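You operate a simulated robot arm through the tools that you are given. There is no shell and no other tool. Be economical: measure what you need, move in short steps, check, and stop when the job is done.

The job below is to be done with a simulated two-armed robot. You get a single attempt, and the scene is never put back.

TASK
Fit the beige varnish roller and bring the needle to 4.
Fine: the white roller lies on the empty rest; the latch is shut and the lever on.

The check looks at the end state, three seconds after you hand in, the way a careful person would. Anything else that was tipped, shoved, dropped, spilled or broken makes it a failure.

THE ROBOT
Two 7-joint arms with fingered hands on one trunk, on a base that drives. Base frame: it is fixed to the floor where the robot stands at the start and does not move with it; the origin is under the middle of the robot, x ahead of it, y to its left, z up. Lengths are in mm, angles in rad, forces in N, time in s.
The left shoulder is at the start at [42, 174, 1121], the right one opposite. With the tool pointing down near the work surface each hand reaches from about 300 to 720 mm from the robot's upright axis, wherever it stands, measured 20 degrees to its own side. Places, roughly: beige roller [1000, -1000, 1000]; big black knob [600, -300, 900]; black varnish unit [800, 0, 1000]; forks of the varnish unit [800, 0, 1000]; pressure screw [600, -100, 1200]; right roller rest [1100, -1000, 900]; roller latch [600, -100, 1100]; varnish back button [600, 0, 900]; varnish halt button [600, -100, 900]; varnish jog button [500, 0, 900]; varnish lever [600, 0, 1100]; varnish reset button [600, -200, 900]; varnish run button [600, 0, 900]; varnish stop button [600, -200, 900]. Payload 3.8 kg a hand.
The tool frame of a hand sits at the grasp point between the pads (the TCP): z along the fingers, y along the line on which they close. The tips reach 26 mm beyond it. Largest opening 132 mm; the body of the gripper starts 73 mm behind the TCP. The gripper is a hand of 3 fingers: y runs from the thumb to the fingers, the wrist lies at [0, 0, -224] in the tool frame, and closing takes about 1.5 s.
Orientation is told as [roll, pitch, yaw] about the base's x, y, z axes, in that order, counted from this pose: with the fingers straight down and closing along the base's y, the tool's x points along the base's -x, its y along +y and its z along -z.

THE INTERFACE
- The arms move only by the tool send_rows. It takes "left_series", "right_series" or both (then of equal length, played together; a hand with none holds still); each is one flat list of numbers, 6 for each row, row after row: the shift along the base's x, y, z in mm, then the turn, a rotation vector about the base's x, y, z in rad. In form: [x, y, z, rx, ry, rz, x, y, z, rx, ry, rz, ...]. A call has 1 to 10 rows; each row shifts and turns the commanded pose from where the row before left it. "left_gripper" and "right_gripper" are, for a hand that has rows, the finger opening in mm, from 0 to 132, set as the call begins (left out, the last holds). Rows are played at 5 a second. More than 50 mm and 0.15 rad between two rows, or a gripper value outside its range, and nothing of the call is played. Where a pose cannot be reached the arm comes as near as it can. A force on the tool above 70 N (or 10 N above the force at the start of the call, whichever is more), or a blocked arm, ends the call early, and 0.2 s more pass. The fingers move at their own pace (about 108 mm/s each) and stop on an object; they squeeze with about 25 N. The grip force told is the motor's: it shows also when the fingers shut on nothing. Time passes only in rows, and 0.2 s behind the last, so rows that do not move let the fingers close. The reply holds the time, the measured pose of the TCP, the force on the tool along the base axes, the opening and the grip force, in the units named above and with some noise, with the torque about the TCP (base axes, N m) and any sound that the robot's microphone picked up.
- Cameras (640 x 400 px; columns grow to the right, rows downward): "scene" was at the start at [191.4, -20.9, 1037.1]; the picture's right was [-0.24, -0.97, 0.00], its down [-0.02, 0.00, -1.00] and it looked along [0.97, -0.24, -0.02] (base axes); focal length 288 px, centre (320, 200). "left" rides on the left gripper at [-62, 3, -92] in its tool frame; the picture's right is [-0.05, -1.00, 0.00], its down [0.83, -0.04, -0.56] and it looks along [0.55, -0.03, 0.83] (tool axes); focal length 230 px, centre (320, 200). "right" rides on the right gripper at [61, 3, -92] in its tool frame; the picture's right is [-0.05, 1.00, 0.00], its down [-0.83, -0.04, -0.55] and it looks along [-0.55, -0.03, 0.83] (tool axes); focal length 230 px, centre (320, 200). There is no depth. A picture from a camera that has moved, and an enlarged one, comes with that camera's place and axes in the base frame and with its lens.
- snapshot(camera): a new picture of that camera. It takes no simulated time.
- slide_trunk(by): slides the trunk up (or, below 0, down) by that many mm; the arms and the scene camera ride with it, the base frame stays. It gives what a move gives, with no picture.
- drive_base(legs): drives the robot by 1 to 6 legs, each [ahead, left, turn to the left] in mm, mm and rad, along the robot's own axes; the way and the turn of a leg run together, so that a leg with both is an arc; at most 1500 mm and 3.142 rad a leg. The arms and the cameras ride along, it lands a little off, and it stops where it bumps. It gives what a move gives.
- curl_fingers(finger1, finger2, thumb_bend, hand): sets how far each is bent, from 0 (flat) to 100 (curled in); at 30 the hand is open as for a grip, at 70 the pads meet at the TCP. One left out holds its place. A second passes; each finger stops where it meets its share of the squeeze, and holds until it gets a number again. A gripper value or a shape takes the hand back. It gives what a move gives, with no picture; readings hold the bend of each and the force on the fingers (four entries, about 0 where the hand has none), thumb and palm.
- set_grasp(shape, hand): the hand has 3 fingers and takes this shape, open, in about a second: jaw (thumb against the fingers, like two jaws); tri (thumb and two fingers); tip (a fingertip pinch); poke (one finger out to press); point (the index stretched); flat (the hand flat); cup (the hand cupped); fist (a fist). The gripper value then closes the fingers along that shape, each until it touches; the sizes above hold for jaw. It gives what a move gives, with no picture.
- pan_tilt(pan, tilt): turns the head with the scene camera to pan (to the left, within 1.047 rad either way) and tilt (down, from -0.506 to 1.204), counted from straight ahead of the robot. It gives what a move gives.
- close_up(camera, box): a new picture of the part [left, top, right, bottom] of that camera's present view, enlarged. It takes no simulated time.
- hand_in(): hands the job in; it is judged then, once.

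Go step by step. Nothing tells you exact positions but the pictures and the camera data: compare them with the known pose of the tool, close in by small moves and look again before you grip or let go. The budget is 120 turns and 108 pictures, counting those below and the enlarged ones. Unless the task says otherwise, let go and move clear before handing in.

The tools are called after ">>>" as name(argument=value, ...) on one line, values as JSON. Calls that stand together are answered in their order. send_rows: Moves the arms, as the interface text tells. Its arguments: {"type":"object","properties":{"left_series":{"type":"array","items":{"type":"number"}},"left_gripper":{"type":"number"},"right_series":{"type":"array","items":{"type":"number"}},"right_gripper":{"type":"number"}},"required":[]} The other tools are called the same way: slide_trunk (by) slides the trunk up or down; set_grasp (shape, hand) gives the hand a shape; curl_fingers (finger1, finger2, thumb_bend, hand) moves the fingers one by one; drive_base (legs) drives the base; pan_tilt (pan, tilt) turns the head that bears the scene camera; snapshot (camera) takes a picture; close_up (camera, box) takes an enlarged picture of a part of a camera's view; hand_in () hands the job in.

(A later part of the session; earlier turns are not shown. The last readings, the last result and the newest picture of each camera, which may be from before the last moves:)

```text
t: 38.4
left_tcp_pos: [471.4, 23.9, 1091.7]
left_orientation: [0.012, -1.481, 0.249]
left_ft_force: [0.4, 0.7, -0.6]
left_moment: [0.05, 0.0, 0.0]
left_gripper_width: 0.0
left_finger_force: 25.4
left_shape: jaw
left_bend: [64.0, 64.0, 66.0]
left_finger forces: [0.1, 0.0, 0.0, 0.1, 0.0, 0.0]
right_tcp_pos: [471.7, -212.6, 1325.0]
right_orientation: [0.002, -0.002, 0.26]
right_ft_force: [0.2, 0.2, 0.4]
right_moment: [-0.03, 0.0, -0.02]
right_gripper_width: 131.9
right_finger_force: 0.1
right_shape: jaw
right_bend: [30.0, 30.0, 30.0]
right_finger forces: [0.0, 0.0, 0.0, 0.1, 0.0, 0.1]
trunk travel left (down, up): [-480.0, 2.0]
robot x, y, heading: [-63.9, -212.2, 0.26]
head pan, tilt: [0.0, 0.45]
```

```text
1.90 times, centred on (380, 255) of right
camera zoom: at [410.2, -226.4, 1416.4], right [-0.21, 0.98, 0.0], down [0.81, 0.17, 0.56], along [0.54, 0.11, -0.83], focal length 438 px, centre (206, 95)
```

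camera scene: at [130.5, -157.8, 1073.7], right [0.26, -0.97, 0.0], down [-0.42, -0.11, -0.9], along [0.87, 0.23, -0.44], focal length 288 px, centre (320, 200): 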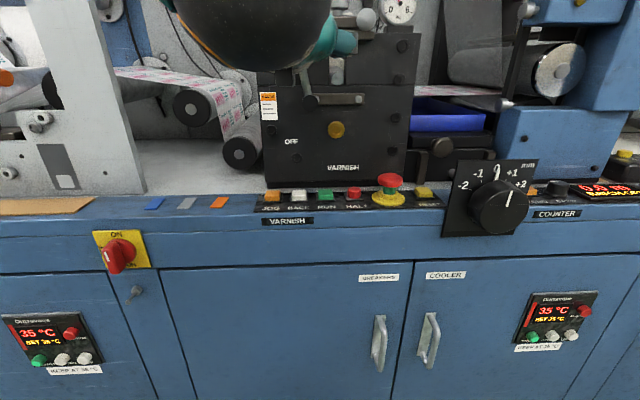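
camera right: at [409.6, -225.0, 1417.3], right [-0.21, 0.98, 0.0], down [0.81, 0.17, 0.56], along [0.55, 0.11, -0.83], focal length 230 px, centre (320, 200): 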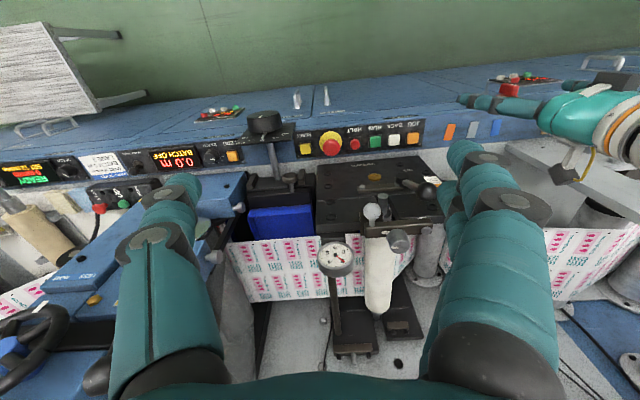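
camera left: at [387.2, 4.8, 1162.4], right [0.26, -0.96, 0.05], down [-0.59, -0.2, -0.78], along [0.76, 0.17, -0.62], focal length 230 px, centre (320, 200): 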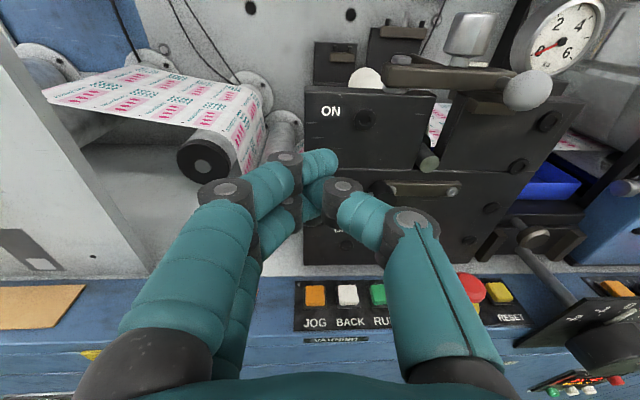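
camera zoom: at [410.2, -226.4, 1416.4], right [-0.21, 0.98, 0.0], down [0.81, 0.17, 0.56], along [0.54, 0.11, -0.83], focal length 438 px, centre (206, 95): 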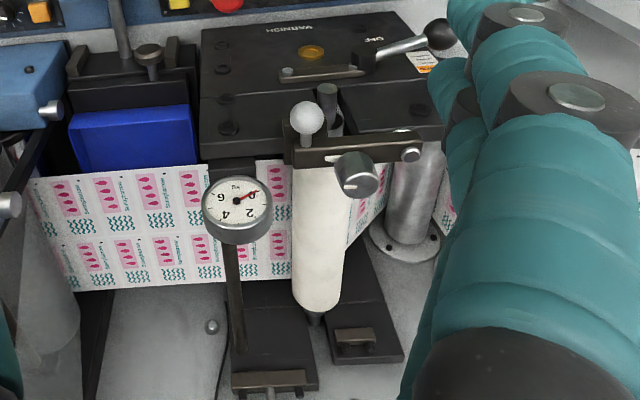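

With the lever off, the needle reads 0. Next is the latch: I'll bring the open left hand in front of the latch ball.

>>> send_rows(left_series=[13.3, -36, 8.2, 0, 0, 0, 13.3, -36, 8.2, 0, 0, 0, 13.3, -36, 8.2, 0, 0, 0, 13.3, -36, 8.2, 0, 0, 0], left_gripper=70)

>>> snapshot(camera="left")

```text
t: 39.4
left_tcp_pos: [527.1, -121.1, 1124.3]
left_orientation: [0.032, -1.486, 0.233]
left_ft_force: [-0.7, -0.1, -0.4]
left_moment: [0.01, -0.02, 0.03]
left_gripper_width: 69.6
left_finger_force: 0.0
left_shape: jaw
left_bend: [72.0, 72.0, 70.0]
left_finger forces: [0.0, 0.0, 0.0, 0.1, 0.0, 0.1]
right_tcp_pos: [471.5, -215.9, 1324.4]
right_orientation: [0.0, -0.002, 0.259]
right_ft_force: [0.1, 0.1, -0.5]
right_moment: [0.02, 0.0, -0.02]
right_gripper_width: 131.9
right_finger_force: 0.0
right_shape: jaw
right_bend: [30.0, 30.0, 30.0]
right_finger forces: [0.0, 0.1, 0.0, 0.1, 0.1, 0.0]
trunk travel left (down, up): [-480.0, 2.0]
robot x, y, heading: [-63.7, -209.9, 0.261]
head pan, tilt: [0.0, 0.45]
```

```text
74 pictures are left
camera left: at [442.5, -139.3, 1194.9], right [0.26, -0.96, 0.05], down [-0.59, -0.2, -0.78], along [0.76, 0.18, -0.62], focal length 230 px, centre (320, 200)
```

left: 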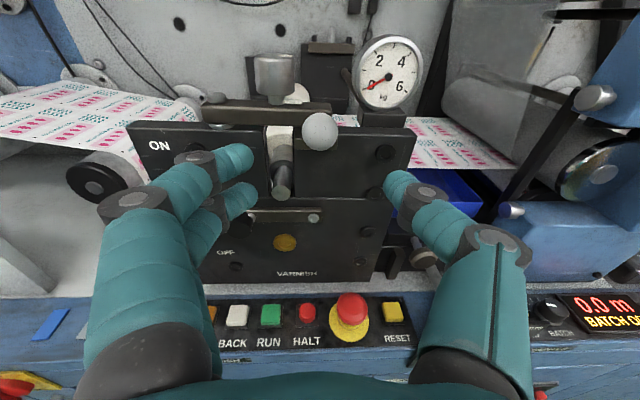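

Ball is centred ahead. I'll go forward about 60 mm, staying short of the latch bar, and look.

>>> send_rows(left_series=[29, 10.5, 2, 0, 0, 0, 29, 8, 2, 0, 0, 0])

>>> close_up(camera="left", box=[160, 60, 480, 260])

```text
t: 40.0
left_tcp_pos: [584.3, -102.8, 1129.7]
left_orientation: [0.014, -1.487, 0.249]
left_ft_force: [0.0, -0.6, 0.2]
left_moment: [-0.02, 0.03, -0.04]
left_gripper_width: 69.6
left_finger_force: 0.1
left_shape: jaw
left_bend: [72.0, 72.0, 70.0]
left_finger forces: [0.0, 0.0, 0.0, 0.0, 0.0, 0.0]
right_tcp_pos: [472.7, -214.6, 1325.1]
right_orientation: [0.0, -0.001, 0.26]
right_ft_force: [-0.4, 0.2, -0.5]
right_moment: [-0.01, 0.02, -0.01]
right_gripper_width: 131.8
right_finger_force: 0.1
right_shape: jaw
right_bend: [30.0, 30.0, 30.0]
right_finger forces: [0.1, 0.1, 0.0, 0.0, 0.1, 0.0]
trunk travel left (down, up): [-480.0, 2.0]
robot x, y, heading: [-62.6, -210.7, 0.257]
head pan, tilt: [0.0, 0.45]
```

```text
2.00 times, centred on (320, 160) of left
camera zoom: at [500.3, -120.7, 1199.0], right [0.26, -0.96, 0.05], down [-0.59, -0.2, -0.78], along [0.76, 0.18, -0.62], focal length 460 px, centre (320, 280)
```

zoom: 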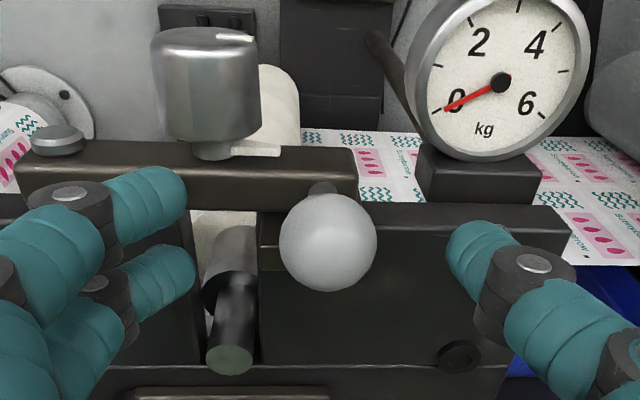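

The ball is centred between the finger tips; I'll move 8 mm closer and grip it.

>>> send_rows(left_series=[7.7, 2.1, -1, 0, 0, 0, 0, 0, 0, 0, 0, 0, 0, 0, 0, 0, 0, 0, 0, 0, 0, 0, 0, 0, 0, 0, 0, 0, 0, 0, 0, 0, 0, 0, 0, 0, 0, 0, 0, 0, 0, 0], left_gripper=0)

>>> close_up(camera="left", box=[160, 60, 480, 260])

```text
t: 41.6
left_tcp_pos: [591.6, -99.4, 1128.2]
left_orientation: [0.014, -1.488, 0.249]
left_ft_force: [0.7, -0.5, 2.5]
left_moment: [-0.05, -0.03, -0.04]
left_gripper_width: 18.5
left_finger_force: 24.8
left_shape: jaw
left_bend: [71.0, 72.0, 70.0]
left_finger forces: [10.8, 11.5, 0.0, 0.0, 22.1, 0.0]
right_tcp_pos: [471.2, -215.0, 1325.3]
right_orientation: [0.001, -0.002, 0.26]
right_ft_force: [-0.1, 0.3, 0.7]
right_moment: [0.06, 0.01, -0.02]
right_gripper_width: 131.9
right_finger_force: 0.1
right_shape: jaw
right_bend: [30.0, 30.0, 30.0]
right_finger forces: [0.0, 0.0, 0.1, 0.0, 0.1, 0.0]
trunk travel left (down, up): [-480.0, 2.0]
robot x, y, heading: [-63.0, -210.2, 0.262]
head pan, tilt: [0.0, 0.45]
```

```text
2.00 times, centred on (320, 160) of left
camera zoom: at [507.4, -118.4, 1198.7], right [0.26, -0.96, 0.05], down [-0.59, -0.2, -0.78], along [0.76, 0.18, -0.62], focal length 460 px, centre (320, 280)
```

zoom: 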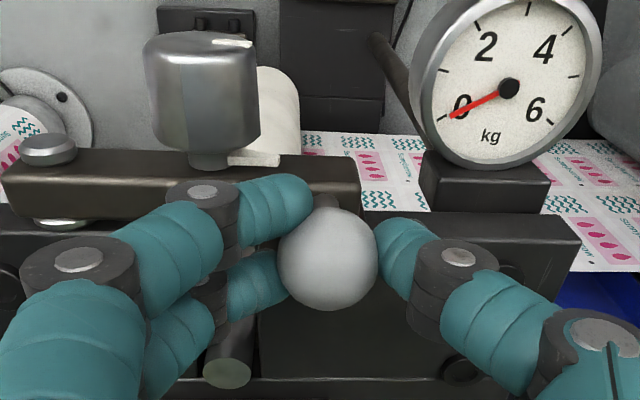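

Firm grip on the latch ball. I'll pull it toward me around the pivot at the bar's left end, two small steps first.

>>> send_rows(left_series=[-12.6, 1.6, 0, 0, 0, -0.14, -12.3, 3.4, 0, 0, 0, -0.14])

>>> snapshot(camera="left")

```text
t: 42.2
left_tcp_pos: [568.9, -97.3, 1128.3]
left_orientation: [-0.038, -1.498, 0.052]
left_ft_force: [6.7, 23.2, 16.0]
left_moment: [0.18, -0.25, 0.58]
left_gripper_width: 16.2
left_finger_force: 24.9
left_shape: jaw
left_bend: [70.0, 71.0, 70.0]
left_finger forces: [20.7, 14.7, 0.1, 0.0, 13.5, 0.0]
left hand out of reach, approached as far as the arm can: row 2
right_tcp_pos: [470.0, -211.1, 1328.4]
right_orientation: [-0.003, -0.006, 0.262]
right_ft_force: [0.1, 0.3, -0.3]
right_moment: [0.02, -0.01, -0.01]
right_gripper_width: 131.7
right_finger_force: 0.0
right_shape: jaw
right_bend: [30.0, 30.0, 30.0]
right_finger forces: [0.0, 0.0, 0.0, 0.0, 0.0, 0.0]
trunk travel left (down, up): [-480.0, 2.0]
robot x, y, heading: [-64.9, -208.4, 0.261]
head pan, tilt: [0.0, 0.45]
```

```text
71 pictures are left
camera left: at [481.0, -93.8, 1197.1], right [0.02, -1.0, 0.05], down [-0.61, -0.05, -0.79], along [0.79, -0.02, -0.61], focal length 230 px, centre (320, 200)
```

left: 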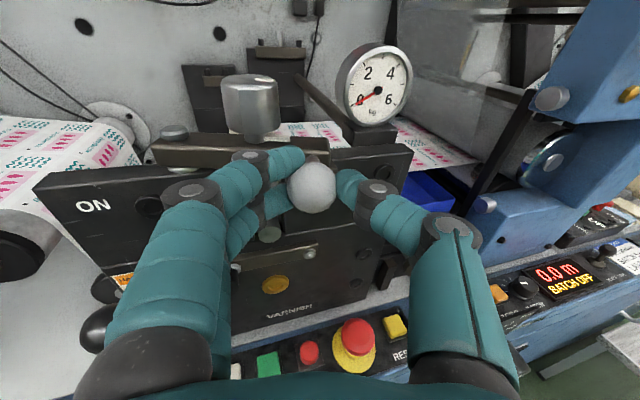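

The bar is visibly swinging toward me. Continuing along the arc without further yaw.

>>> send_rows(left_series=[-11.6, 5.3, 0, 0, 0, 0, -10.7, 6.8, 0, 0, 0, 0, -9.5, 8.5, 0, 0, 0, 0, -8.2, 9.7, 0, 0, 0, 0])

>>> snapshot(camera="left")

```text
t: 43.2
left_tcp_pos: [533.7, -81.1, 1128.0]
left_orientation: [-0.029, -1.502, 0.034]
left_ft_force: [33.8, 28.8, 19.6]
left_moment: [0.39, -0.46, -0.22]
left_gripper_width: 13.2
left_finger_force: 25.0
left_shape: jaw
left_bend: [62.0, 64.0, 73.0]
left_finger forces: [35.0, 21.2, 0.1, 0.0, 8.3, 0.1]
left hand out of reach, approached as far as the arm can: row 3, 4
right_tcp_pos: [476.1, -210.2, 1322.8]
right_orientation: [-0.003, 0.003, 0.26]
right_ft_force: [-0.4, -0.3, -1.2]
right_moment: [0.01, -0.01, -0.05]
right_gripper_width: 132.0
right_finger_force: 0.0
right_shape: jaw
right_bend: [30.0, 30.0, 30.0]
right_finger forces: [0.0, 0.0, 0.1, 0.0, 0.0, 0.0]
trunk travel left (down, up): [-480.0, 2.0]
robot x, y, heading: [-62.6, -212.9, 0.26]
head pan, tilt: [0.0, 0.45]
```

```text
70 pictures are left
camera left: at [445.8, -76.9, 1196.5], right [0.01, -1.0, 0.05], down [-0.61, -0.05, -0.79], along [0.79, -0.03, -0.61], focal length 230 px, centre (320, 200)
```

left: 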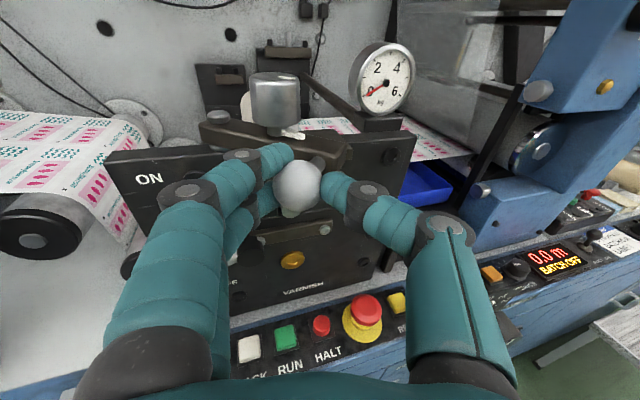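

The bar is about 35° open, but the fingers now wedge on it. I'll release, back off, and then push the ball leftwards from its right side.

>>> send_rows(left_series=[0, 0, 0, 0, 0, 0, 0, 0, 0, 0, 0, 0, 0, 0, 0, 0, 0, 0, 0, 0, 0, 0, 0, 0, -35, -2, 0, 0, 0, 0, -35, -2, 0, 0, 0, 0, 0, 0, 0, 0, 0, 0.14, 0, 0, 0, 0, 0, 0.14], left_gripper=90)

>>> snapshot(camera="left")

>>> close_up(camera="right", box=[300, 150, 460, 360])

```text
t: 45.0
left_tcp_pos: [456.4, -94.7, 1123.2]
left_orientation: [0.021, -1.487, 0.245]
left_ft_force: [0.4, -0.5, 0.0]
left_moment: [-0.01, -0.01, -0.02]
left_gripper_width: 89.9
left_finger_force: 0.1
left_shape: jaw
left_bend: [69.0, 69.0, 66.0]
left_finger forces: [0.1, 0.1, 0.0, 0.0, 0.1, 0.1]
right_tcp_pos: [472.8, -213.8, 1323.8]
right_orientation: [0.002, -0.001, 0.26]
right_ft_force: [0.1, -0.3, -0.3]
right_moment: [-0.01, -0.02, 0.01]
right_gripper_width: 132.1
right_finger_force: 0.0
right_shape: jaw
right_bend: [30.0, 30.0, 30.0]
right_finger forces: [0.0, 0.1, 0.0, 0.0, 0.0, 0.0]
trunk travel left (down, up): [-480.0, 2.0]
robot x, y, heading: [-60.8, -206.5, 0.257]
head pan, tilt: [0.0, 0.45]
```

```text
69 pictures are left
camera left: at [371.8, -113.3, 1192.9], right [0.27, -0.96, 0.05], down [-0.59, -0.2, -0.78], along [0.76, 0.18, -0.62], focal length 230 px, centre (320, 200)
```

left: 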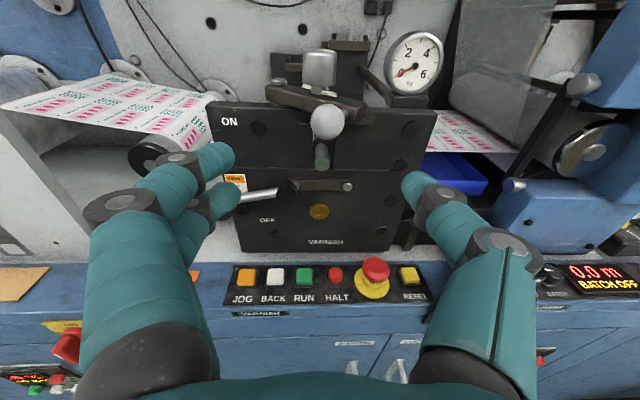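

```text
1.90 times, centred on (380, 255) of right
camera zoom: at [411.2, -227.3, 1416.3], right [-0.21, 0.98, 0.0], down [0.81, 0.17, 0.56], along [0.54, 0.11, -0.83], focal length 438 px, centre (206, 95)
```

zoom: 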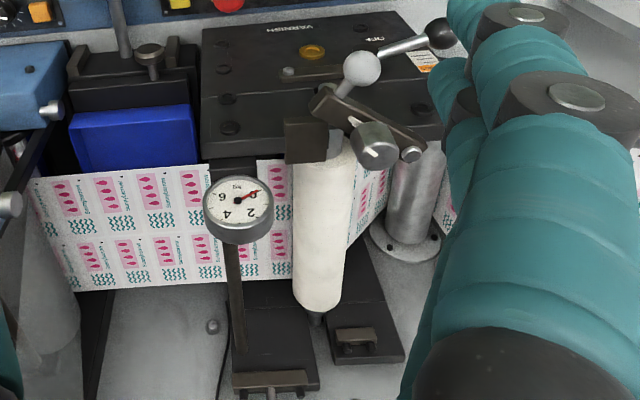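

Ball now at about 510 deep, 215 across. I'll move right of it with closed fingers, advance, then push left.

>>> send_rows(left_series=[8.5, -31.4, 2, 0, 0, 0, 8.5, -31.4, 2, 0, 0, 0, 3, -8, 0, 0, 0, 0, 0, 0, 0, 0, 0, 0, 27, 7.3, 0, 0, 0, 0, 27, 7.3, 0, 0, 0, 0, 27, 7.3, 0, 0, 0, 0], left_gripper=0)

>>> snapshot(camera="left")

```text
t: 46.6
left_tcp_pos: [557.9, -142.6, 1127.0]
left_orientation: [0.022, -1.486, 0.241]
left_ft_force: [0.7, 0.4, -0.2]
left_moment: [0.01, 0.0, -0.03]
left_gripper_width: 0.0
left_finger_force: 25.2
left_shape: jaw
left_bend: [64.0, 64.0, 67.0]
left_finger forces: [0.0, 0.0, 0.0, 0.1, 0.1, 0.0]
right_tcp_pos: [472.7, -213.6, 1323.8]
right_orientation: [-0.001, -0.001, 0.26]
right_ft_force: [-0.3, 0.5, -1.8]
right_moment: [0.03, 0.01, 0.02]
right_gripper_width: 131.7
right_finger_force: 0.0
right_shape: jaw
right_bend: [30.0, 30.0, 30.0]
right_finger forces: [0.1, 0.0, 0.0, 0.0, 0.0, 0.0]
trunk travel left (down, up): [-480.0, 2.0]
robot x, y, heading: [-64.3, -208.6, 0.26]
head pan, tilt: [0.0, 0.45]
```

```text
67 pictures are left
camera left: at [473.8, -161.8, 1197.0], right [0.26, -0.96, 0.05], down [-0.59, -0.2, -0.78], along [0.76, 0.18, -0.62], focal length 230 px, centre (320, 200)
```

left: 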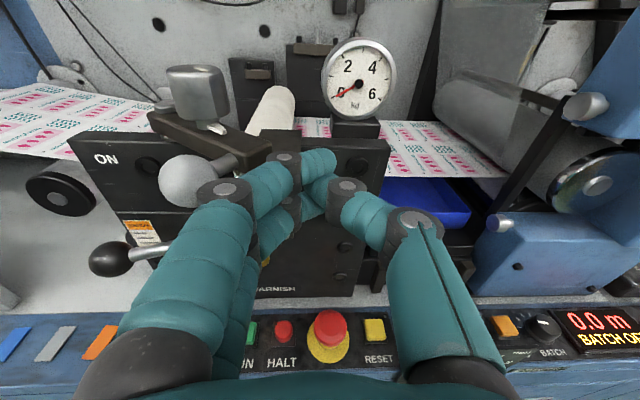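

Fingers are right of the ball and bar. Pushing left in steps.

>>> send_rows(left_series=[-6, 14, 0, 0, 0, 0, -6, 14, 0, 0, 0, 0, -6, 14, 0, 0, 0, 0, -6, 14, 0, 0, 0, 0, -5, 14, 0, 0, 0, 0, -5, 14, 0, 0, 0, 0, -4, 14, 0, 0, 0, 0])

>>> snapshot(camera="left")

```text
t: 48.2
left_tcp_pos: [512.5, -48.7, 1127.4]
left_orientation: [0.042, -1.489, 0.217]
left_ft_force: [-41.0, -13.1, -2.7]
left_moment: [-0.06, 0.23, 0.35]
left_gripper_width: 0.1
left_finger_force: 25.0
left_shape: jaw
left_bend: [66.0, 69.0, 68.0]
left_finger forces: [8.1, 21.4, 0.0, 0.0, 0.0, 0.0]
right_tcp_pos: [466.0, -215.1, 1328.1]
right_orientation: [0.0, -0.007, 0.263]
right_ft_force: [-0.2, 0.1, -0.1]
right_moment: [-0.01, -0.03, -0.01]
right_gripper_width: 132.3
right_finger_force: 0.1
right_shape: jaw
right_bend: [30.0, 30.0, 30.0]
right_finger forces: [0.0, 0.0, 0.0, 0.1, 0.1, 0.0]
trunk travel left (down, up): [-480.0, 2.0]
robot x, y, heading: [-64.0, -208.4, 0.26]
head pan, tilt: [0.0, 0.45]
```

```text
66 pictures are left
camera left: at [427.3, -67.1, 1197.8], right [0.26, -0.96, 0.05], down [-0.59, -0.2, -0.78], along [0.76, 0.17, -0.62], focal length 230 px, centre (320, 200)
```

left: 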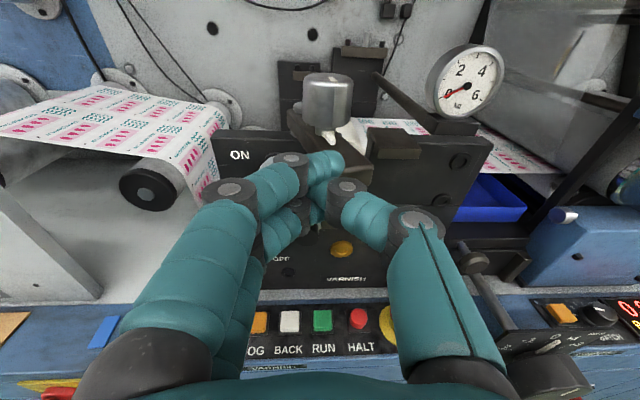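

Bar has swung a good deal; contact force shows now. I'll back off and inspect.

>>> send_rows(left_series=[-30, -8, 0, 0, 0, 0, -40, -10, 0, 0, 0, 0, -40, -10, 0, 0, 0, 0])

>>> snapshot(camera="left")

>>> close_up(camera="right", box=[300, 150, 460, 360])

```text
t: 49.0
left_tcp_pos: [409.8, -75.3, 1126.1]
left_orientation: [0.008, -1.488, 0.253]
left_ft_force: [-0.1, 0.2, 0.6]
left_moment: [0.0, 0.0, -0.01]
left_gripper_width: 0.2
left_finger_force: 25.3
left_shape: jaw
left_bend: [66.0, 67.0, 67.0]
left_finger forces: [0.0, 0.0, 0.0, 0.0, 0.0, 0.0]
right_tcp_pos: [472.3, -214.3, 1324.7]
right_orientation: [0.0, 0.001, 0.26]
right_ft_force: [0.1, -0.2, 0.0]
right_moment: [-0.03, 0.01, -0.01]
right_gripper_width: 132.0
right_finger_force: 0.1
right_shape: jaw
right_bend: [30.0, 30.0, 30.0]
right_finger forces: [0.1, 0.0, 0.0, 0.0, 0.0, 0.0]
trunk travel left (down, up): [-480.0, 2.0]
robot x, y, heading: [-66.3, -209.1, 0.26]
head pan, tilt: [0.0, 0.45]
```

```text
65 pictures are left
camera left: at [325.0, -92.9, 1196.7], right [0.26, -0.96, 0.05], down [-0.59, -0.2, -0.78], along [0.76, 0.18, -0.62], focal length 230 px, centre (320, 200)
```

left: 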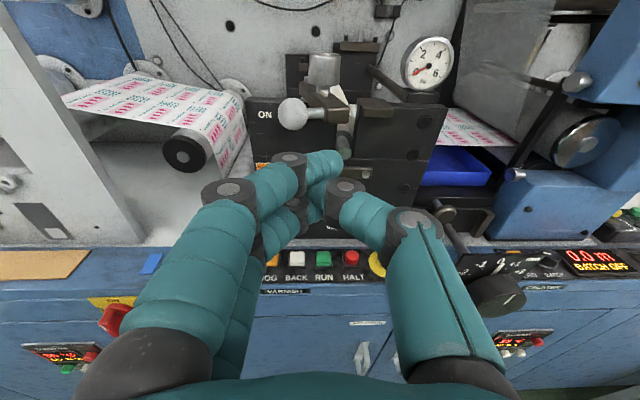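

```text
1.90 times, centred on (380, 255) of right
camera zoom: at [411.7, -227.1, 1416.1], right [-0.21, 0.98, 0.0], down [0.81, 0.17, 0.56], along [0.54, 0.11, -0.83], focal length 438 px, centre (206, 95)
```

zoom: 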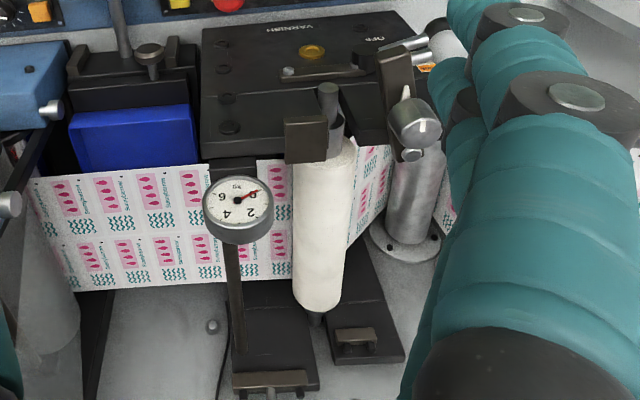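

The latch is now fully open and the white roller is free above. The machine actually stands at about 0.315 rad. I'll raise the left hand out of the way, align and drive closer so the right hand can reach the roller.

>>> send_rows(left_series=[0, 0, 45, 0, 0, 0, 0, 0, 45, 0, 0, 0, 0, 0, 45, 0, 0, 0, 0, 0, 45, 0, 0, 0, -11, 42, 0, 0, 0, 0, -11, 42, 0, 0, 0, 0, -11, 42, 0, 0, 0, 0])

>>> drive_base(legs=[[0, 60, 0.053], [200, 0, 0]])

>>> snapshot(camera="right")

```text
t: 50.6
left_tcp_pos: [375.7, 53.8, 1308.7]
left_orientation: [0.012, -1.488, 0.249]
left_ft_force: [-0.2, 0.2, -0.8]
left_moment: [-0.04, -0.01, -0.02]
left_gripper_width: 0.1
left_finger_force: 25.0
left_shape: jaw
left_bend: [66.0, 67.0, 67.0]
left_finger forces: [0.0, 0.0, 0.0, 0.0, 0.0, 0.1]
right_tcp_pos: [470.5, -212.5, 1327.1]
right_orientation: [-0.003, -0.002, 0.258]
right_ft_force: [-0.2, 0.1, 0.3]
right_moment: [0.0, -0.03, 0.01]
right_gripper_width: 131.8
right_finger_force: 0.1
right_shape: jaw
right_bend: [30.0, 30.0, 30.0]
right_finger forces: [0.0, 0.0, 0.0, 0.1, 0.0, 0.1]
trunk travel left (down, up): [-480.0, 2.0]
robot x, y, heading: [-64.5, -206.8, 0.26]
head pan, tilt: [0.0, 0.45]
```

```text
t: 53.0
left_tcp_pos: [536.0, 193.8, 1307.4]
left_orientation: [0.011, -1.489, 0.304]
left_ft_force: [0.7, -0.6, 0.2]
left_moment: [0.01, -0.02, 0.05]
left_gripper_width: 0.0
left_finger_force: 25.0
left_shape: jaw
left_bend: [66.0, 67.0, 67.0]
left_finger forces: [0.0, 0.0, 0.1, 0.0, 0.0, 0.0]
right_tcp_pos: [644.6, -65.9, 1326.5]
right_orientation: [0.0, -0.003, 0.312]
right_ft_force: [0.4, 0.3, -0.2]
right_moment: [0.04, 0.03, -0.01]
right_gripper_width: 132.0
right_finger_force: 0.2
right_shape: jaw
right_bend: [30.0, 30.0, 30.0]
right_finger forces: [0.0, 0.0, 0.0, 0.1, 0.0, 0.0]
trunk travel left (down, up): [-480.0, 2.0]
robot x, y, heading: [106.5, -89.6, 0.314]
head pan, tilt: [0.0, 0.45]
```

```text
63 pictures are left
camera right: at [583.9, -83.0, 1417.3], right [-0.26, 0.97, 0.0], down [0.8, 0.21, 0.56], along [0.54, 0.14, -0.83], focal length 230 px, centre (320, 200)
```

right: 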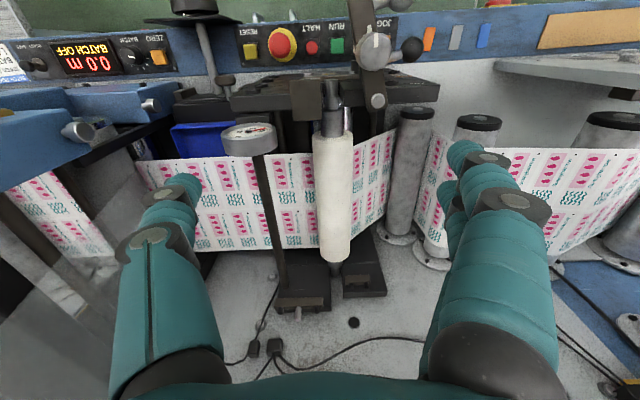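

The view is square now: white roller axis runs along bench depth, about 246 across and centred 772 deep. I'll move the right hand over its middle and descend part way.

>>> send_rows(right_series=[41.6, 17.7, 0, 0, 0, 0, 41.6, 17.7, 0, 0, 0, 0, 41.6, 17.7, 0, 0, 0, 0, 41.6, 17.7, 0, 0, 0, 0, 0, 0, -45, 0, 0, 0, 0, 0, -45, 0, 0, 0, 0, 0, -45, 0, 0, 0], right_gripper=106)

>>> snapshot(camera="right")

>>> pan_tilt(pan=-0.3, tilt=0.1)

>>> snapshot(camera="scene")

```text
t: 54.6
left_tcp_pos: [534.5, 194.6, 1307.8]
left_orientation: [0.0, -1.488, 0.315]
left_ft_force: [1.0, -0.3, -0.2]
left_moment: [-0.01, -0.02, -0.04]
left_gripper_width: 0.4
left_finger_force: 25.4
left_shape: jaw
left_bend: [66.0, 67.0, 67.0]
left_finger forces: [0.0, 0.0, 0.1, 0.0, 0.1, 0.0]
right_tcp_pos: [654.7, -59.0, 1192.4]
right_orientation: [0.004, -0.005, 0.317]
right_ft_force: [-2.6, 6.6, 7.2]
right_moment: [-0.28, -0.12, -0.04]
right_gripper_width: 105.6
right_finger_force: 0.1
right_shape: jaw
right_bend: [59.0, 59.0, 58.0]
right_finger forces: [0.0, 0.0, 0.0, 0.0, 9.4, 0.0]
right hand out of reach, approached as far as the arm can: row 1, 2, 3, 4
trunk travel left (down, up): [-480.0, 2.0]
robot x, y, heading: [114.1, -90.5, 0.311]
head pan, tilt: [0.0, 0.45]
```

```text
62 pictures are left
camera right: at [593.9, -75.1, 1283.2], right [-0.26, 0.97, 0.0], down [0.8, 0.22, 0.56], along [0.54, 0.15, -0.83], focal length 230 px, centre (320, 200)
```

right: 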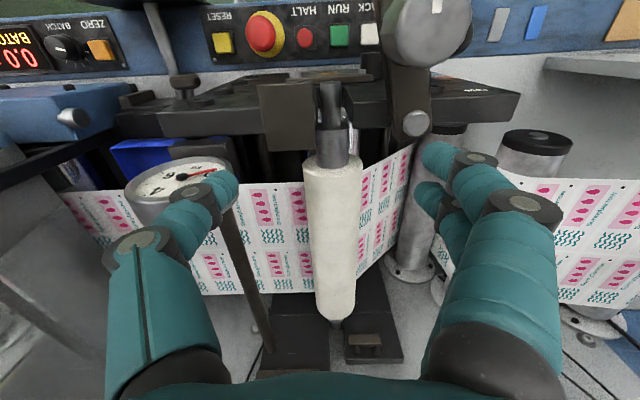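

```text
t: 55.4
left_tcp_pos: [534.7, 195.1, 1307.3]
left_orientation: [-0.001, -1.488, 0.316]
left_ft_force: [-0.1, 0.0, 0.4]
left_moment: [0.0, 0.01, -0.02]
left_gripper_width: 0.0
left_finger_force: 24.6
left_shape: jaw
left_bend: [66.0, 67.0, 67.0]
left_finger forces: [0.1, 0.0, 0.1, 0.0, 0.0, 0.1]
right_tcp_pos: [656.4, -59.6, 1191.7]
right_orientation: [-0.001, -0.004, 0.313]
right_ft_force: [-3.6, 8.5, 11.0]
right_moment: [-0.38, -0.13, -0.02]
right_gripper_width: 105.3
right_finger_force: 0.1
right_shape: jaw
right_bend: [59.0, 59.0, 59.0]
right_finger forces: [0.0, 0.1, 0.0, 0.0, 13.0, 0.1]
trunk travel left (down, up): [-480.0, 2.0]
robot x, y, heading: [110.5, -86.2, 0.311]
head pan, tilt: [-0.3, 0.099]
```

```text
61 pictures are left
camera scene: at [304.1, -53.3, 1106.6], right [0.01, -1.0, 0.0], down [-0.1, 0.0, -1.0], along [0.99, 0.01, -0.1], focal length 288 px, centre (320, 200)
```

scene: 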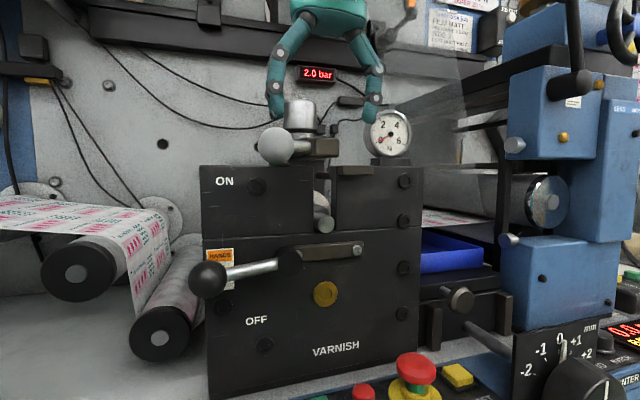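

The right arm couldn't reach that far at that height and came down short with the thumb touching the gauge. I'll lift straight off it at once.

>>> send_rows(right_series=[0, 0, 30, 0, 0, 0, 0, 0, 40, 0, 0, 0, 0, 0, 35, 0, 0, 0])

>>> drive_base(legs=[[95, 30, 0]])

>>> snapshot(camera="right")

```text
t: 56.2
left_tcp_pos: [535.2, 193.3, 1307.4]
left_orientation: [0.007, -1.487, 0.306]
left_ft_force: [0.1, -0.2, -0.8]
left_moment: [0.0, 0.01, -0.02]
left_gripper_width: 0.2
left_finger_force: 25.2
left_shape: jaw
left_bend: [66.0, 67.0, 67.0]
left_finger forces: [0.0, 0.0, 0.0, 0.0, 0.1, 0.0]
right_tcp_pos: [655.4, -62.2, 1296.3]
right_orientation: [-0.001, -0.002, 0.311]
right_ft_force: [0.6, -0.3, 0.3]
right_moment: [-0.01, -0.01, 0.0]
right_gripper_width: 106.2
right_finger_force: 0.0
right_shape: jaw
right_bend: [59.0, 59.0, 55.0]
right_finger forces: [0.0, 0.0, 0.1, 0.1, 0.1, 0.0]
trunk travel left (down, up): [-480.0, 2.0]
robot x, y, heading: [110.7, -90.3, 0.313]
head pan, tilt: [-0.3, 0.099]
```

```text
t: 57.4
left_tcp_pos: [615.7, 250.5, 1307.6]
left_orientation: [0.013, -1.488, 0.299]
left_ft_force: [-0.2, 0.6, 0.0]
left_moment: [-0.01, 0.05, 0.04]
left_gripper_width: 0.0
left_finger_force: 25.8
left_shape: jaw
left_bend: [66.0, 67.0, 67.0]
left_finger forces: [0.1, 0.1, 0.0, 0.1, 0.0, 0.0]
right_tcp_pos: [738.3, -3.6, 1297.1]
right_orientation: [0.0, -0.005, 0.313]
right_ft_force: [0.1, -0.3, -0.2]
right_moment: [0.01, -0.02, -0.01]
right_gripper_width: 106.2
right_finger_force: 0.1
right_shape: jaw
right_bend: [59.0, 59.0, 55.0]
right_finger forces: [0.1, 0.1, 0.0, 0.0, 0.0, 0.0]
trunk travel left (down, up): [-480.0, 2.0]
robot x, y, heading: [190.9, -34.2, 0.308]
head pan, tilt: [-0.3, 0.099]
```

```text
60 pictures are left
camera right: at [675.9, -20.4, 1387.6], right [-0.26, 0.97, 0.0], down [0.8, 0.21, 0.56], along [0.54, 0.14, -0.83], focal length 230 px, centre (320, 200)
```

right: 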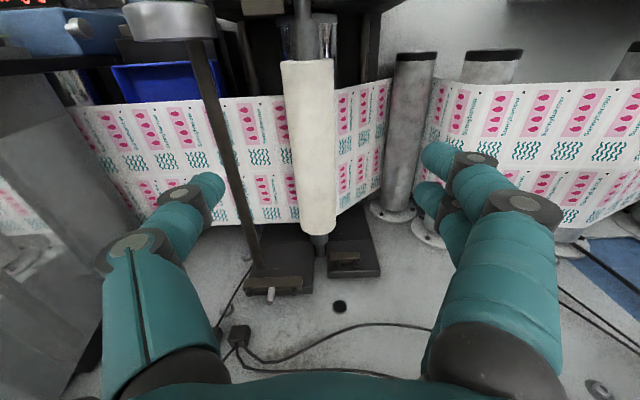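

Now well placed. I'll centre over the roller and descend to about z 1150, then check.

>>> send_rows(right_series=[37.9, 3.1, -10, 0, 0, 0, 37.9, 3.1, -10, 0, 0, 0, 0, 0, -45, 0, 0, 0, 0, 0, -45, 0, 0, 0, 0, 0, -35, 0, 0, 0])

>>> snapshot(camera="right")

>>> snapshot(camera="scene")

```text
t: 58.6
left_tcp_pos: [616.2, 250.8, 1308.2]
left_orientation: [0.014, -1.489, 0.3]
left_ft_force: [0.1, 1.2, 0.6]
left_moment: [-0.02, 0.0, 0.03]
left_gripper_width: 0.0
left_finger_force: 24.9
left_shape: jaw
left_bend: [66.0, 67.0, 67.0]
left_finger forces: [0.0, 0.1, 0.0, 0.0, 0.0, 0.0]
right_tcp_pos: [779.5, -3.7, 1146.6]
right_orientation: [0.002, -0.003, 0.311]
right_ft_force: [-0.2, -0.1, -0.3]
right_moment: [0.03, 0.02, 0.01]
right_gripper_width: 106.3
right_finger_force: 0.0
right_shape: jaw
right_bend: [59.0, 59.0, 55.0]
right_finger forces: [0.0, 0.0, 0.1, 0.0, 0.0, 0.1]
right hand out of reach, approached as far as the arm can: row 1, 2
trunk travel left (down, up): [-480.0, 2.0]
robot x, y, heading: [188.3, -29.6, 0.311]
head pan, tilt: [-0.3, 0.099]
```

```text
59 pictures are left
camera right: at [718.9, -19.6, 1237.4], right [-0.26, 0.97, 0.0], down [0.8, 0.21, 0.56], along [0.54, 0.14, -0.83], focal length 230 px, centre (320, 200)
```

right: 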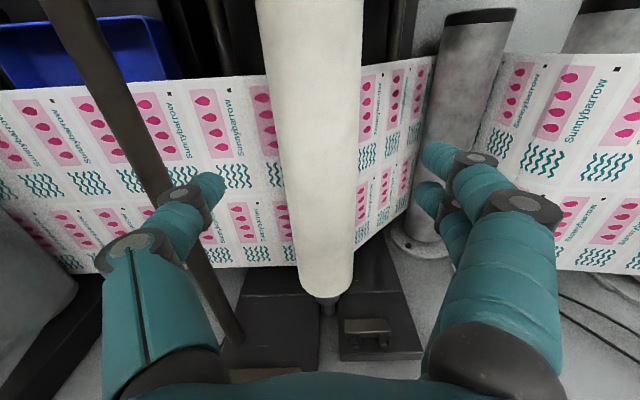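

```text
58 pictures are left
camera scene: at [385.6, 2.7, 1106.4], right [0.01, -1.0, 0.0], down [-0.1, 0.0, -1.0], along [0.99, 0.01, -0.1], focal length 288 px, centre (320, 200)
```

scene: 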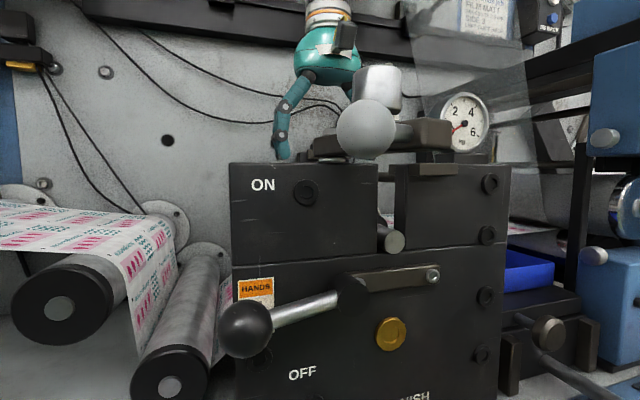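

Fingers straddle the roller with room on both sides. Shifting 33 mm deeper while lowering to the axis height.

>>> send_rows(right_series=[16.6, 2.2, -20, 0, 0, 0, 16.6, 2.2, -20, 0, 0, 0, 0, 0, -20, 0, 0, 0, 0, 0, -15, 0, 0, 0, 0, 0, -15, 0, 0, 0])

>>> snapshot(camera="right")

```text
t: 59.8
left_tcp_pos: [617.0, 250.3, 1307.9]
left_orientation: [0.016, -1.488, 0.298]
left_ft_force: [0.0, -0.4, -0.1]
left_moment: [-0.01, -0.02, 0.0]
left_gripper_width: 0.0
left_finger_force: 25.0
left_shape: jaw
left_bend: [66.0, 67.0, 67.0]
left_finger forces: [0.0, 0.0, 0.1, 0.0, 0.0, 0.1]
right_tcp_pos: [813.0, 2.2, 1055.4]
right_orientation: [0.002, -0.001, 0.312]
right_ft_force: [-0.4, 0.2, -0.2]
right_moment: [0.0, 0.04, 0.01]
right_gripper_width: 106.3
right_finger_force: 0.1
right_shape: jaw
right_bend: [59.0, 59.0, 55.0]
right_finger forces: [0.1, 0.0, 0.0, 0.0, 0.0, 0.0]
trunk travel left (down, up): [-480.0, 2.0]
robot x, y, heading: [191.5, -33.4, 0.315]
head pan, tilt: [-0.3, 0.099]
```

```text
57 pictures are left
camera right: at [752.7, -14.8, 1147.1], right [-0.26, 0.97, 0.0], down [0.8, 0.21, 0.56], along [0.54, 0.14, -0.83], focal length 230 px, centre (320, 200)
```

right: 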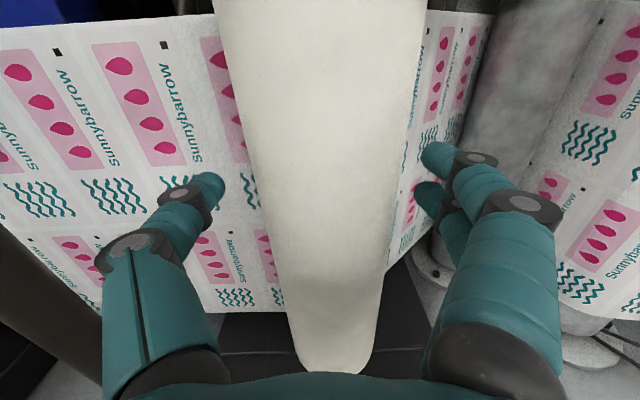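

Centred and at axis height. Lowering 5 mm more and closing on the roller.

>>> send_rows(right_series=[0, 0, -5, 0, 0, 0])

>>> send_rows(right_series=[0, 0, 0, 0, 0, 0, 0, 0, 0, 0, 0, 0, 0, 0, 0, 0, 0, 0, 0, 0, 0, 0, 0, 0, 0, 0, 0, 0, 0, 0, 0, 0, 0, 0, 0, 0], right_gripper=30)

>>> snapshot(camera="right")

```text
t: 60.2
left_tcp_pos: [615.9, 250.5, 1307.7]
left_orientation: [0.014, -1.487, 0.301]
left_ft_force: [-0.8, -0.2, 0.0]
left_moment: [0.02, 0.02, -0.02]
left_gripper_width: 0.1
left_finger_force: 25.0
left_shape: jaw
left_bend: [66.0, 67.0, 67.0]
left_finger forces: [0.0, 0.0, 0.0, 0.1, 0.0, 0.0]
right_tcp_pos: [813.0, 2.7, 1050.1]
right_orientation: [0.0, -0.001, 0.312]
right_ft_force: [0.0, 0.1, 0.7]
right_moment: [0.02, -0.01, -0.03]
right_gripper_width: 106.4
right_finger_force: 0.0
right_shape: jaw
right_bend: [59.0, 59.0, 55.0]
right_finger forces: [0.1, 0.1, 0.0, 0.0, 0.0, 0.0]
trunk travel left (down, up): [-480.0, 2.0]
robot x, y, heading: [192.2, -33.0, 0.317]
head pan, tilt: [-0.3, 0.099]
```

```text
t: 61.6
left_tcp_pos: [617.2, 251.4, 1307.2]
left_orientation: [0.01, -1.486, 0.303]
left_ft_force: [-0.1, 0.1, 0.0]
left_moment: [-0.01, -0.01, 0.02]
left_gripper_width: 0.0
left_finger_force: 25.6
left_shape: jaw
left_bend: [66.0, 67.0, 67.0]
left_finger forces: [0.0, 0.0, 0.0, 0.1, 0.1, 0.0]
right_tcp_pos: [812.4, 1.8, 1050.7]
right_orientation: [0.001, -0.002, 0.314]
right_ft_force: [-2.1, 1.9, 0.3]
right_moment: [0.04, 0.02, 0.03]
right_gripper_width: 56.6
right_finger_force: 24.7
right_shape: jaw
right_bend: [73.0, 73.0, 70.0]
right_finger forces: [12.3, 12.3, 0.1, 0.1, 21.9, 0.0]
trunk travel left (down, up): [-480.0, 2.0]
robot x, y, heading: [190.4, -31.9, 0.309]
head pan, tilt: [-0.3, 0.099]
```

```text
56 pictures are left
camera right: at [752.3, -14.1, 1142.0], right [-0.26, 0.97, 0.0], down [0.8, 0.21, 0.56], along [0.54, 0.14, -0.83], focal length 230 px, centre (320, 200)
```

right: 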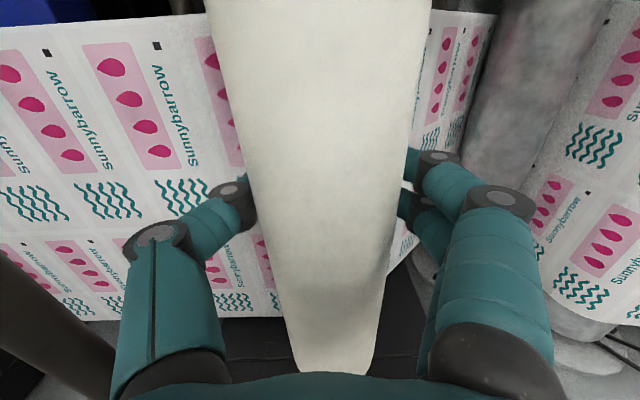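

Gripped with about 25 N. Test lift of 15 mm.

>>> send_rows(right_series=[0, 0, 5, 0, 0, 0, 0, 0, 5, 0, 0, 0, 0, 0, 5, 0, 0, 0])

>>> snapshot(camera="right")

>>> snapshot(camera="scene")

```text
t: 62.4
left_tcp_pos: [617.6, 250.7, 1307.5]
left_orientation: [0.016, -1.486, 0.299]
left_ft_force: [-0.2, -0.1, 1.0]
left_moment: [0.01, -0.02, -0.03]
left_gripper_width: 0.0
left_finger_force: 25.0
left_shape: jaw
left_bend: [66.0, 67.0, 67.0]
left_finger forces: [0.1, 0.1, 0.1, 0.1, 0.0, 0.0]
right_tcp_pos: [813.1, 2.7, 1065.3]
right_orientation: [-0.001, -0.002, 0.312]
right_ft_force: [0.4, -1.1, -8.3]
right_moment: [-0.05, 0.07, -0.03]
right_gripper_width: 56.8
right_finger_force: 24.8
right_shape: jaw
right_bend: [73.0, 73.0, 70.0]
right_finger forces: [11.4, 12.5, 0.0, 0.0, 24.4, 0.0]
trunk travel left (down, up): [-480.0, 2.0]
robot x, y, heading: [191.8, -31.1, 0.312]
head pan, tilt: [-0.3, 0.099]
```

```text
55 pictures are left
camera right: at [752.9, -14.8, 1156.3], right [-0.26, 0.97, 0.0], down [0.8, 0.21, 0.56], along [0.54, 0.14, -0.83], focal length 230 px, centre (320, 200)
```

right: 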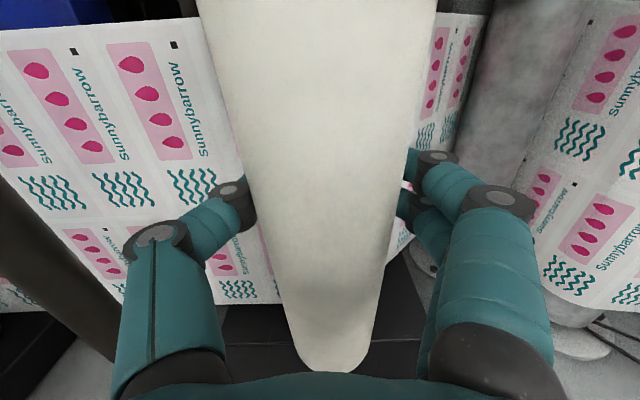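

```text
54 pictures are left
camera scene: at [386.6, 2.9, 1106.2], right [0.01, -1.0, 0.0], down [-0.1, 0.0, -0.99], along [0.99, 0.01, -0.1], focal length 288 px, centre (320, 200)
```

scene: 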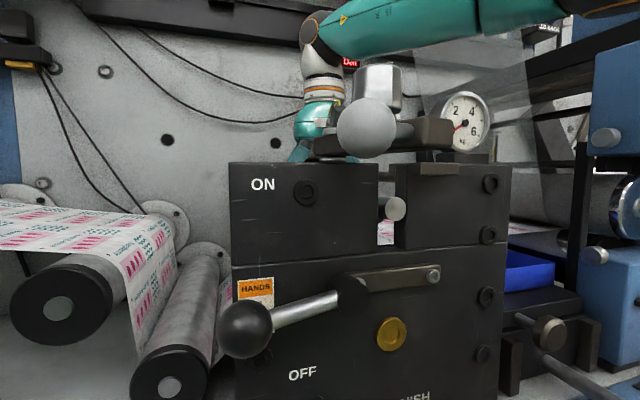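

Lifted cleanly: about 0.85 kg and well balanced. Raising it to clear the plate, knob and gauge.

>>> send_rows(right_series=[0, 0, 30, 0, 0, 0, 0, 0, 30, 0, 0, 0, 0, 0, 30, 0, 0, 0, 0, 0, 30, 0, 0, 0, 0, 0, 30, 0, 0, 0, 0, 0, 28, 0, 0, 0])

>>> snapshot(camera="scene")

```text
t: 63.8
left_tcp_pos: [617.2, 251.4, 1307.9]
left_orientation: [0.017, -1.486, 0.296]
left_ft_force: [-0.1, -0.3, -0.6]
left_moment: [0.01, -0.02, -0.02]
left_gripper_width: 0.0
left_finger_force: 24.9
left_shape: jaw
left_bend: [66.0, 67.0, 67.0]
left_finger forces: [0.1, 0.1, 0.1, 0.0, 0.1, 0.1]
right_tcp_pos: [802.2, -4.1, 1232.2]
right_orientation: [0.003, -0.003, 0.313]
right_ft_force: [-0.6, 0.4, -7.6]
right_moment: [-0.03, 0.12, 0.04]
right_gripper_width: 56.4
right_finger_force: 25.1
right_shape: jaw
right_bend: [73.0, 73.0, 70.0]
right_finger forces: [10.3, 12.6, 0.0, 0.0, 24.6, 0.1]
right hand out of reach, approached as far as the arm can: row 5, 6
trunk travel left (down, up): [-480.0, 2.0]
robot x, y, heading: [189.9, -30.4, 0.311]
head pan, tilt: [-0.3, 0.099]
```

```text
53 pictures are left
camera scene: at [386.2, 2.5, 1106.3], right [0.01, -1.0, 0.0], down [-0.1, 0.0, -0.99], along [0.99, 0.01, -0.1], focal length 288 px, centre (320, 200)
```

scene: 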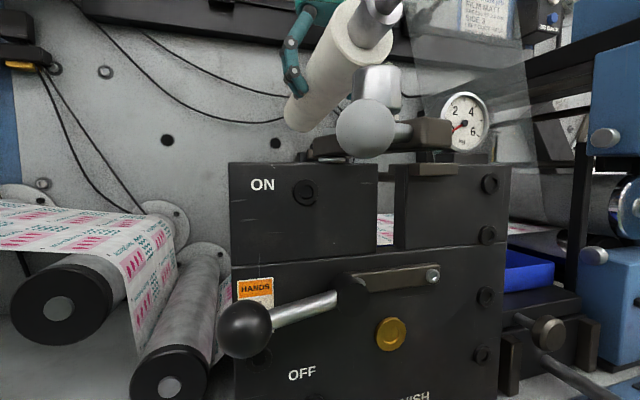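

The roller is above everything. I'll draw it back a little while rising further, then back the base off.

>>> send_rows(right_series=[-12, -4, 12, 0, 0, 0, -14, -4, 14, 0, 0, 0, -14, -4, 14, 0, 0, 0])

>>> drive_base(legs=[[-330, 0, 0]])

>>> snapshot(camera="scene")

```text
t: 64.6
left_tcp_pos: [616.9, 263.7, 1304.5]
left_orientation: [-0.068, -1.482, 0.383]
left_ft_force: [0.2, 0.0, 0.1]
left_moment: [0.02, -0.01, 0.0]
left_gripper_width: 0.2
left_finger_force: 25.7
left_shape: jaw
left_bend: [66.0, 67.0, 67.0]
left_finger forces: [0.0, 0.0, 0.1, 0.0, 0.1, 0.1]
right_tcp_pos: [770.6, 8.7, 1269.5]
right_orientation: [-0.016, 0.01, 0.33]
right_ft_force: [1.7, -2.7, -6.8]
right_moment: [0.16, 0.21, 0.0]
right_gripper_width: 56.0
right_finger_force: 25.2
right_shape: jaw
right_bend: [74.0, 72.0, 70.0]
right_finger forces: [8.8, 12.4, 0.0, 0.0, 24.1, 0.1]
right hand out of reach, approached as far as the arm can: row 1, 2
trunk travel left (down, up): [-480.0, 2.0]
robot x, y, heading: [188.0, -33.7, 0.318]
head pan, tilt: [-0.3, 0.099]
```

```text
t: 66.7
left_tcp_pos: [307.0, 150.1, 1307.6]
left_orientation: [0.016, -1.485, 0.296]
left_ft_force: [-0.7, 1.2, 0.2]
left_moment: [-0.01, -0.02, 0.0]
left_gripper_width: 0.1
left_finger_force: 24.9
left_shape: jaw
left_bend: [66.0, 67.0, 67.0]
left_finger forces: [0.1, 0.0, 0.1, 0.0, 0.1, 0.0]
right_tcp_pos: [462.0, -111.4, 1274.4]
right_orientation: [0.001, 0.002, 0.311]
right_ft_force: [-0.8, -0.5, -7.8]
right_moment: [-0.06, 0.17, 0.01]
right_gripper_width: 55.1
right_finger_force: 24.8
right_shape: jaw
right_bend: [74.0, 72.0, 70.0]
right_finger forces: [8.5, 13.1, 0.0, 0.0, 23.7, 0.0]
trunk travel left (down, up): [-480.0, 2.0]
robot x, y, heading: [-121.1, -132.2, 0.31]
head pan, tilt: [-0.3, 0.099]
```

```text
52 pictures are left
camera scene: at [75.8, -97.7, 1106.0], right [0.01, -1.0, 0.0], down [-0.1, 0.0, -0.99], along [0.99, 0.01, -0.1], focal length 288 px, centre (320, 200)
```

scene: 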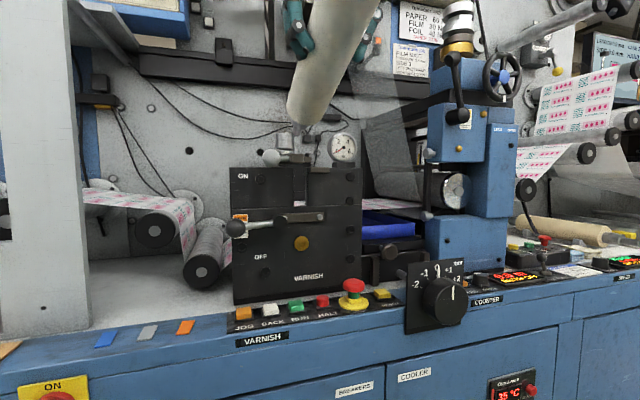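

The white roller is clear in front of the machine. I'll back off a bit more and slide right along the bench to the rests, stopping short of the stool.

>>> drive_base(legs=[[-110, 0, 0], [0, -925, 0]])

>>> pan_tilt(pan=-0.35, tilt=0.3)

>>> snapshot(camera="scene")

```text
t: 76.0
left_tcp_pos: [484.3, -757.6, 1306.4]
left_orientation: [0.015, -1.488, 0.303]
left_ft_force: [-0.3, 0.0, -0.2]
left_moment: [0.03, -0.02, -0.05]
left_gripper_width: 0.0
left_finger_force: 25.1
left_shape: jaw
left_bend: [66.0, 67.0, 67.0]
left_finger forces: [0.0, 0.0, 0.1, 0.0, 0.0, 0.1]
right_tcp_pos: [643.1, -1017.4, 1275.0]
right_orientation: [-0.001, 0.0, 0.316]
right_ft_force: [0.6, 0.1, -8.5]
right_moment: [-0.06, 0.11, -0.05]
right_gripper_width: 55.0
right_finger_force: 25.5
right_shape: jaw
right_bend: [74.0, 72.0, 70.0]
right_finger forces: [8.9, 13.0, 0.1, 0.0, 23.4, 0.1]
trunk travel left (down, up): [-480.0, 2.0]
robot x, y, heading: [60.5, -1039.4, 0.315]
head pan, tilt: [-0.3, 0.099]
```

```text
t: 76.7
left_tcp_pos: [485.1, -757.8, 1307.1]
left_orientation: [0.016, -1.487, 0.302]
left_ft_force: [0.9, -0.4, -1.2]
left_moment: [0.02, 0.0, 0.01]
left_gripper_width: 0.1
left_finger_force: 25.5
left_shape: jaw
left_bend: [66.0, 67.0, 67.0]
left_finger forces: [0.0, 0.0, 0.0, 0.0, 0.0, 0.0]
right_tcp_pos: [642.1, -1018.7, 1274.5]
right_orientation: [0.0, 0.001, 0.316]
right_ft_force: [0.2, 0.0, -8.7]
right_moment: [-0.1, 0.14, -0.02]
right_gripper_width: 54.9
right_finger_force: 24.8
right_shape: jaw
right_bend: [74.0, 72.0, 70.0]
right_finger forces: [8.8, 12.9, 0.0, 0.1, 23.3, 0.1]
trunk travel left (down, up): [-480.0, 2.0]
robot x, y, heading: [55.3, -1042.1, 0.312]
head pan, tilt: [-0.351, 0.3]
```

```text
51 pictures are left
camera scene: at [256.3, -1011.0, 1087.6], right [-0.03, -1.0, 0.0], down [-0.3, 0.01, -0.96], along [0.95, -0.03, -0.3], focal length 288 px, centre (320, 200)
```

scene: 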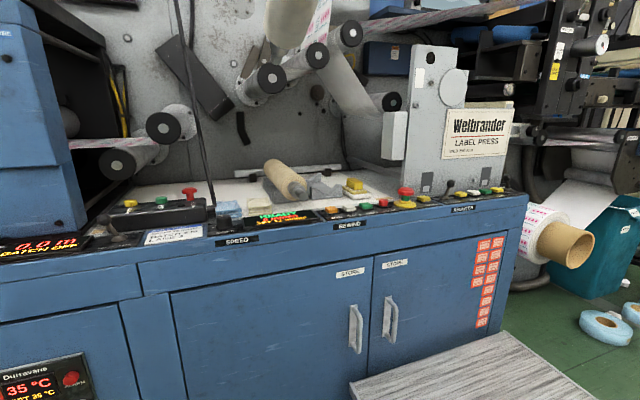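

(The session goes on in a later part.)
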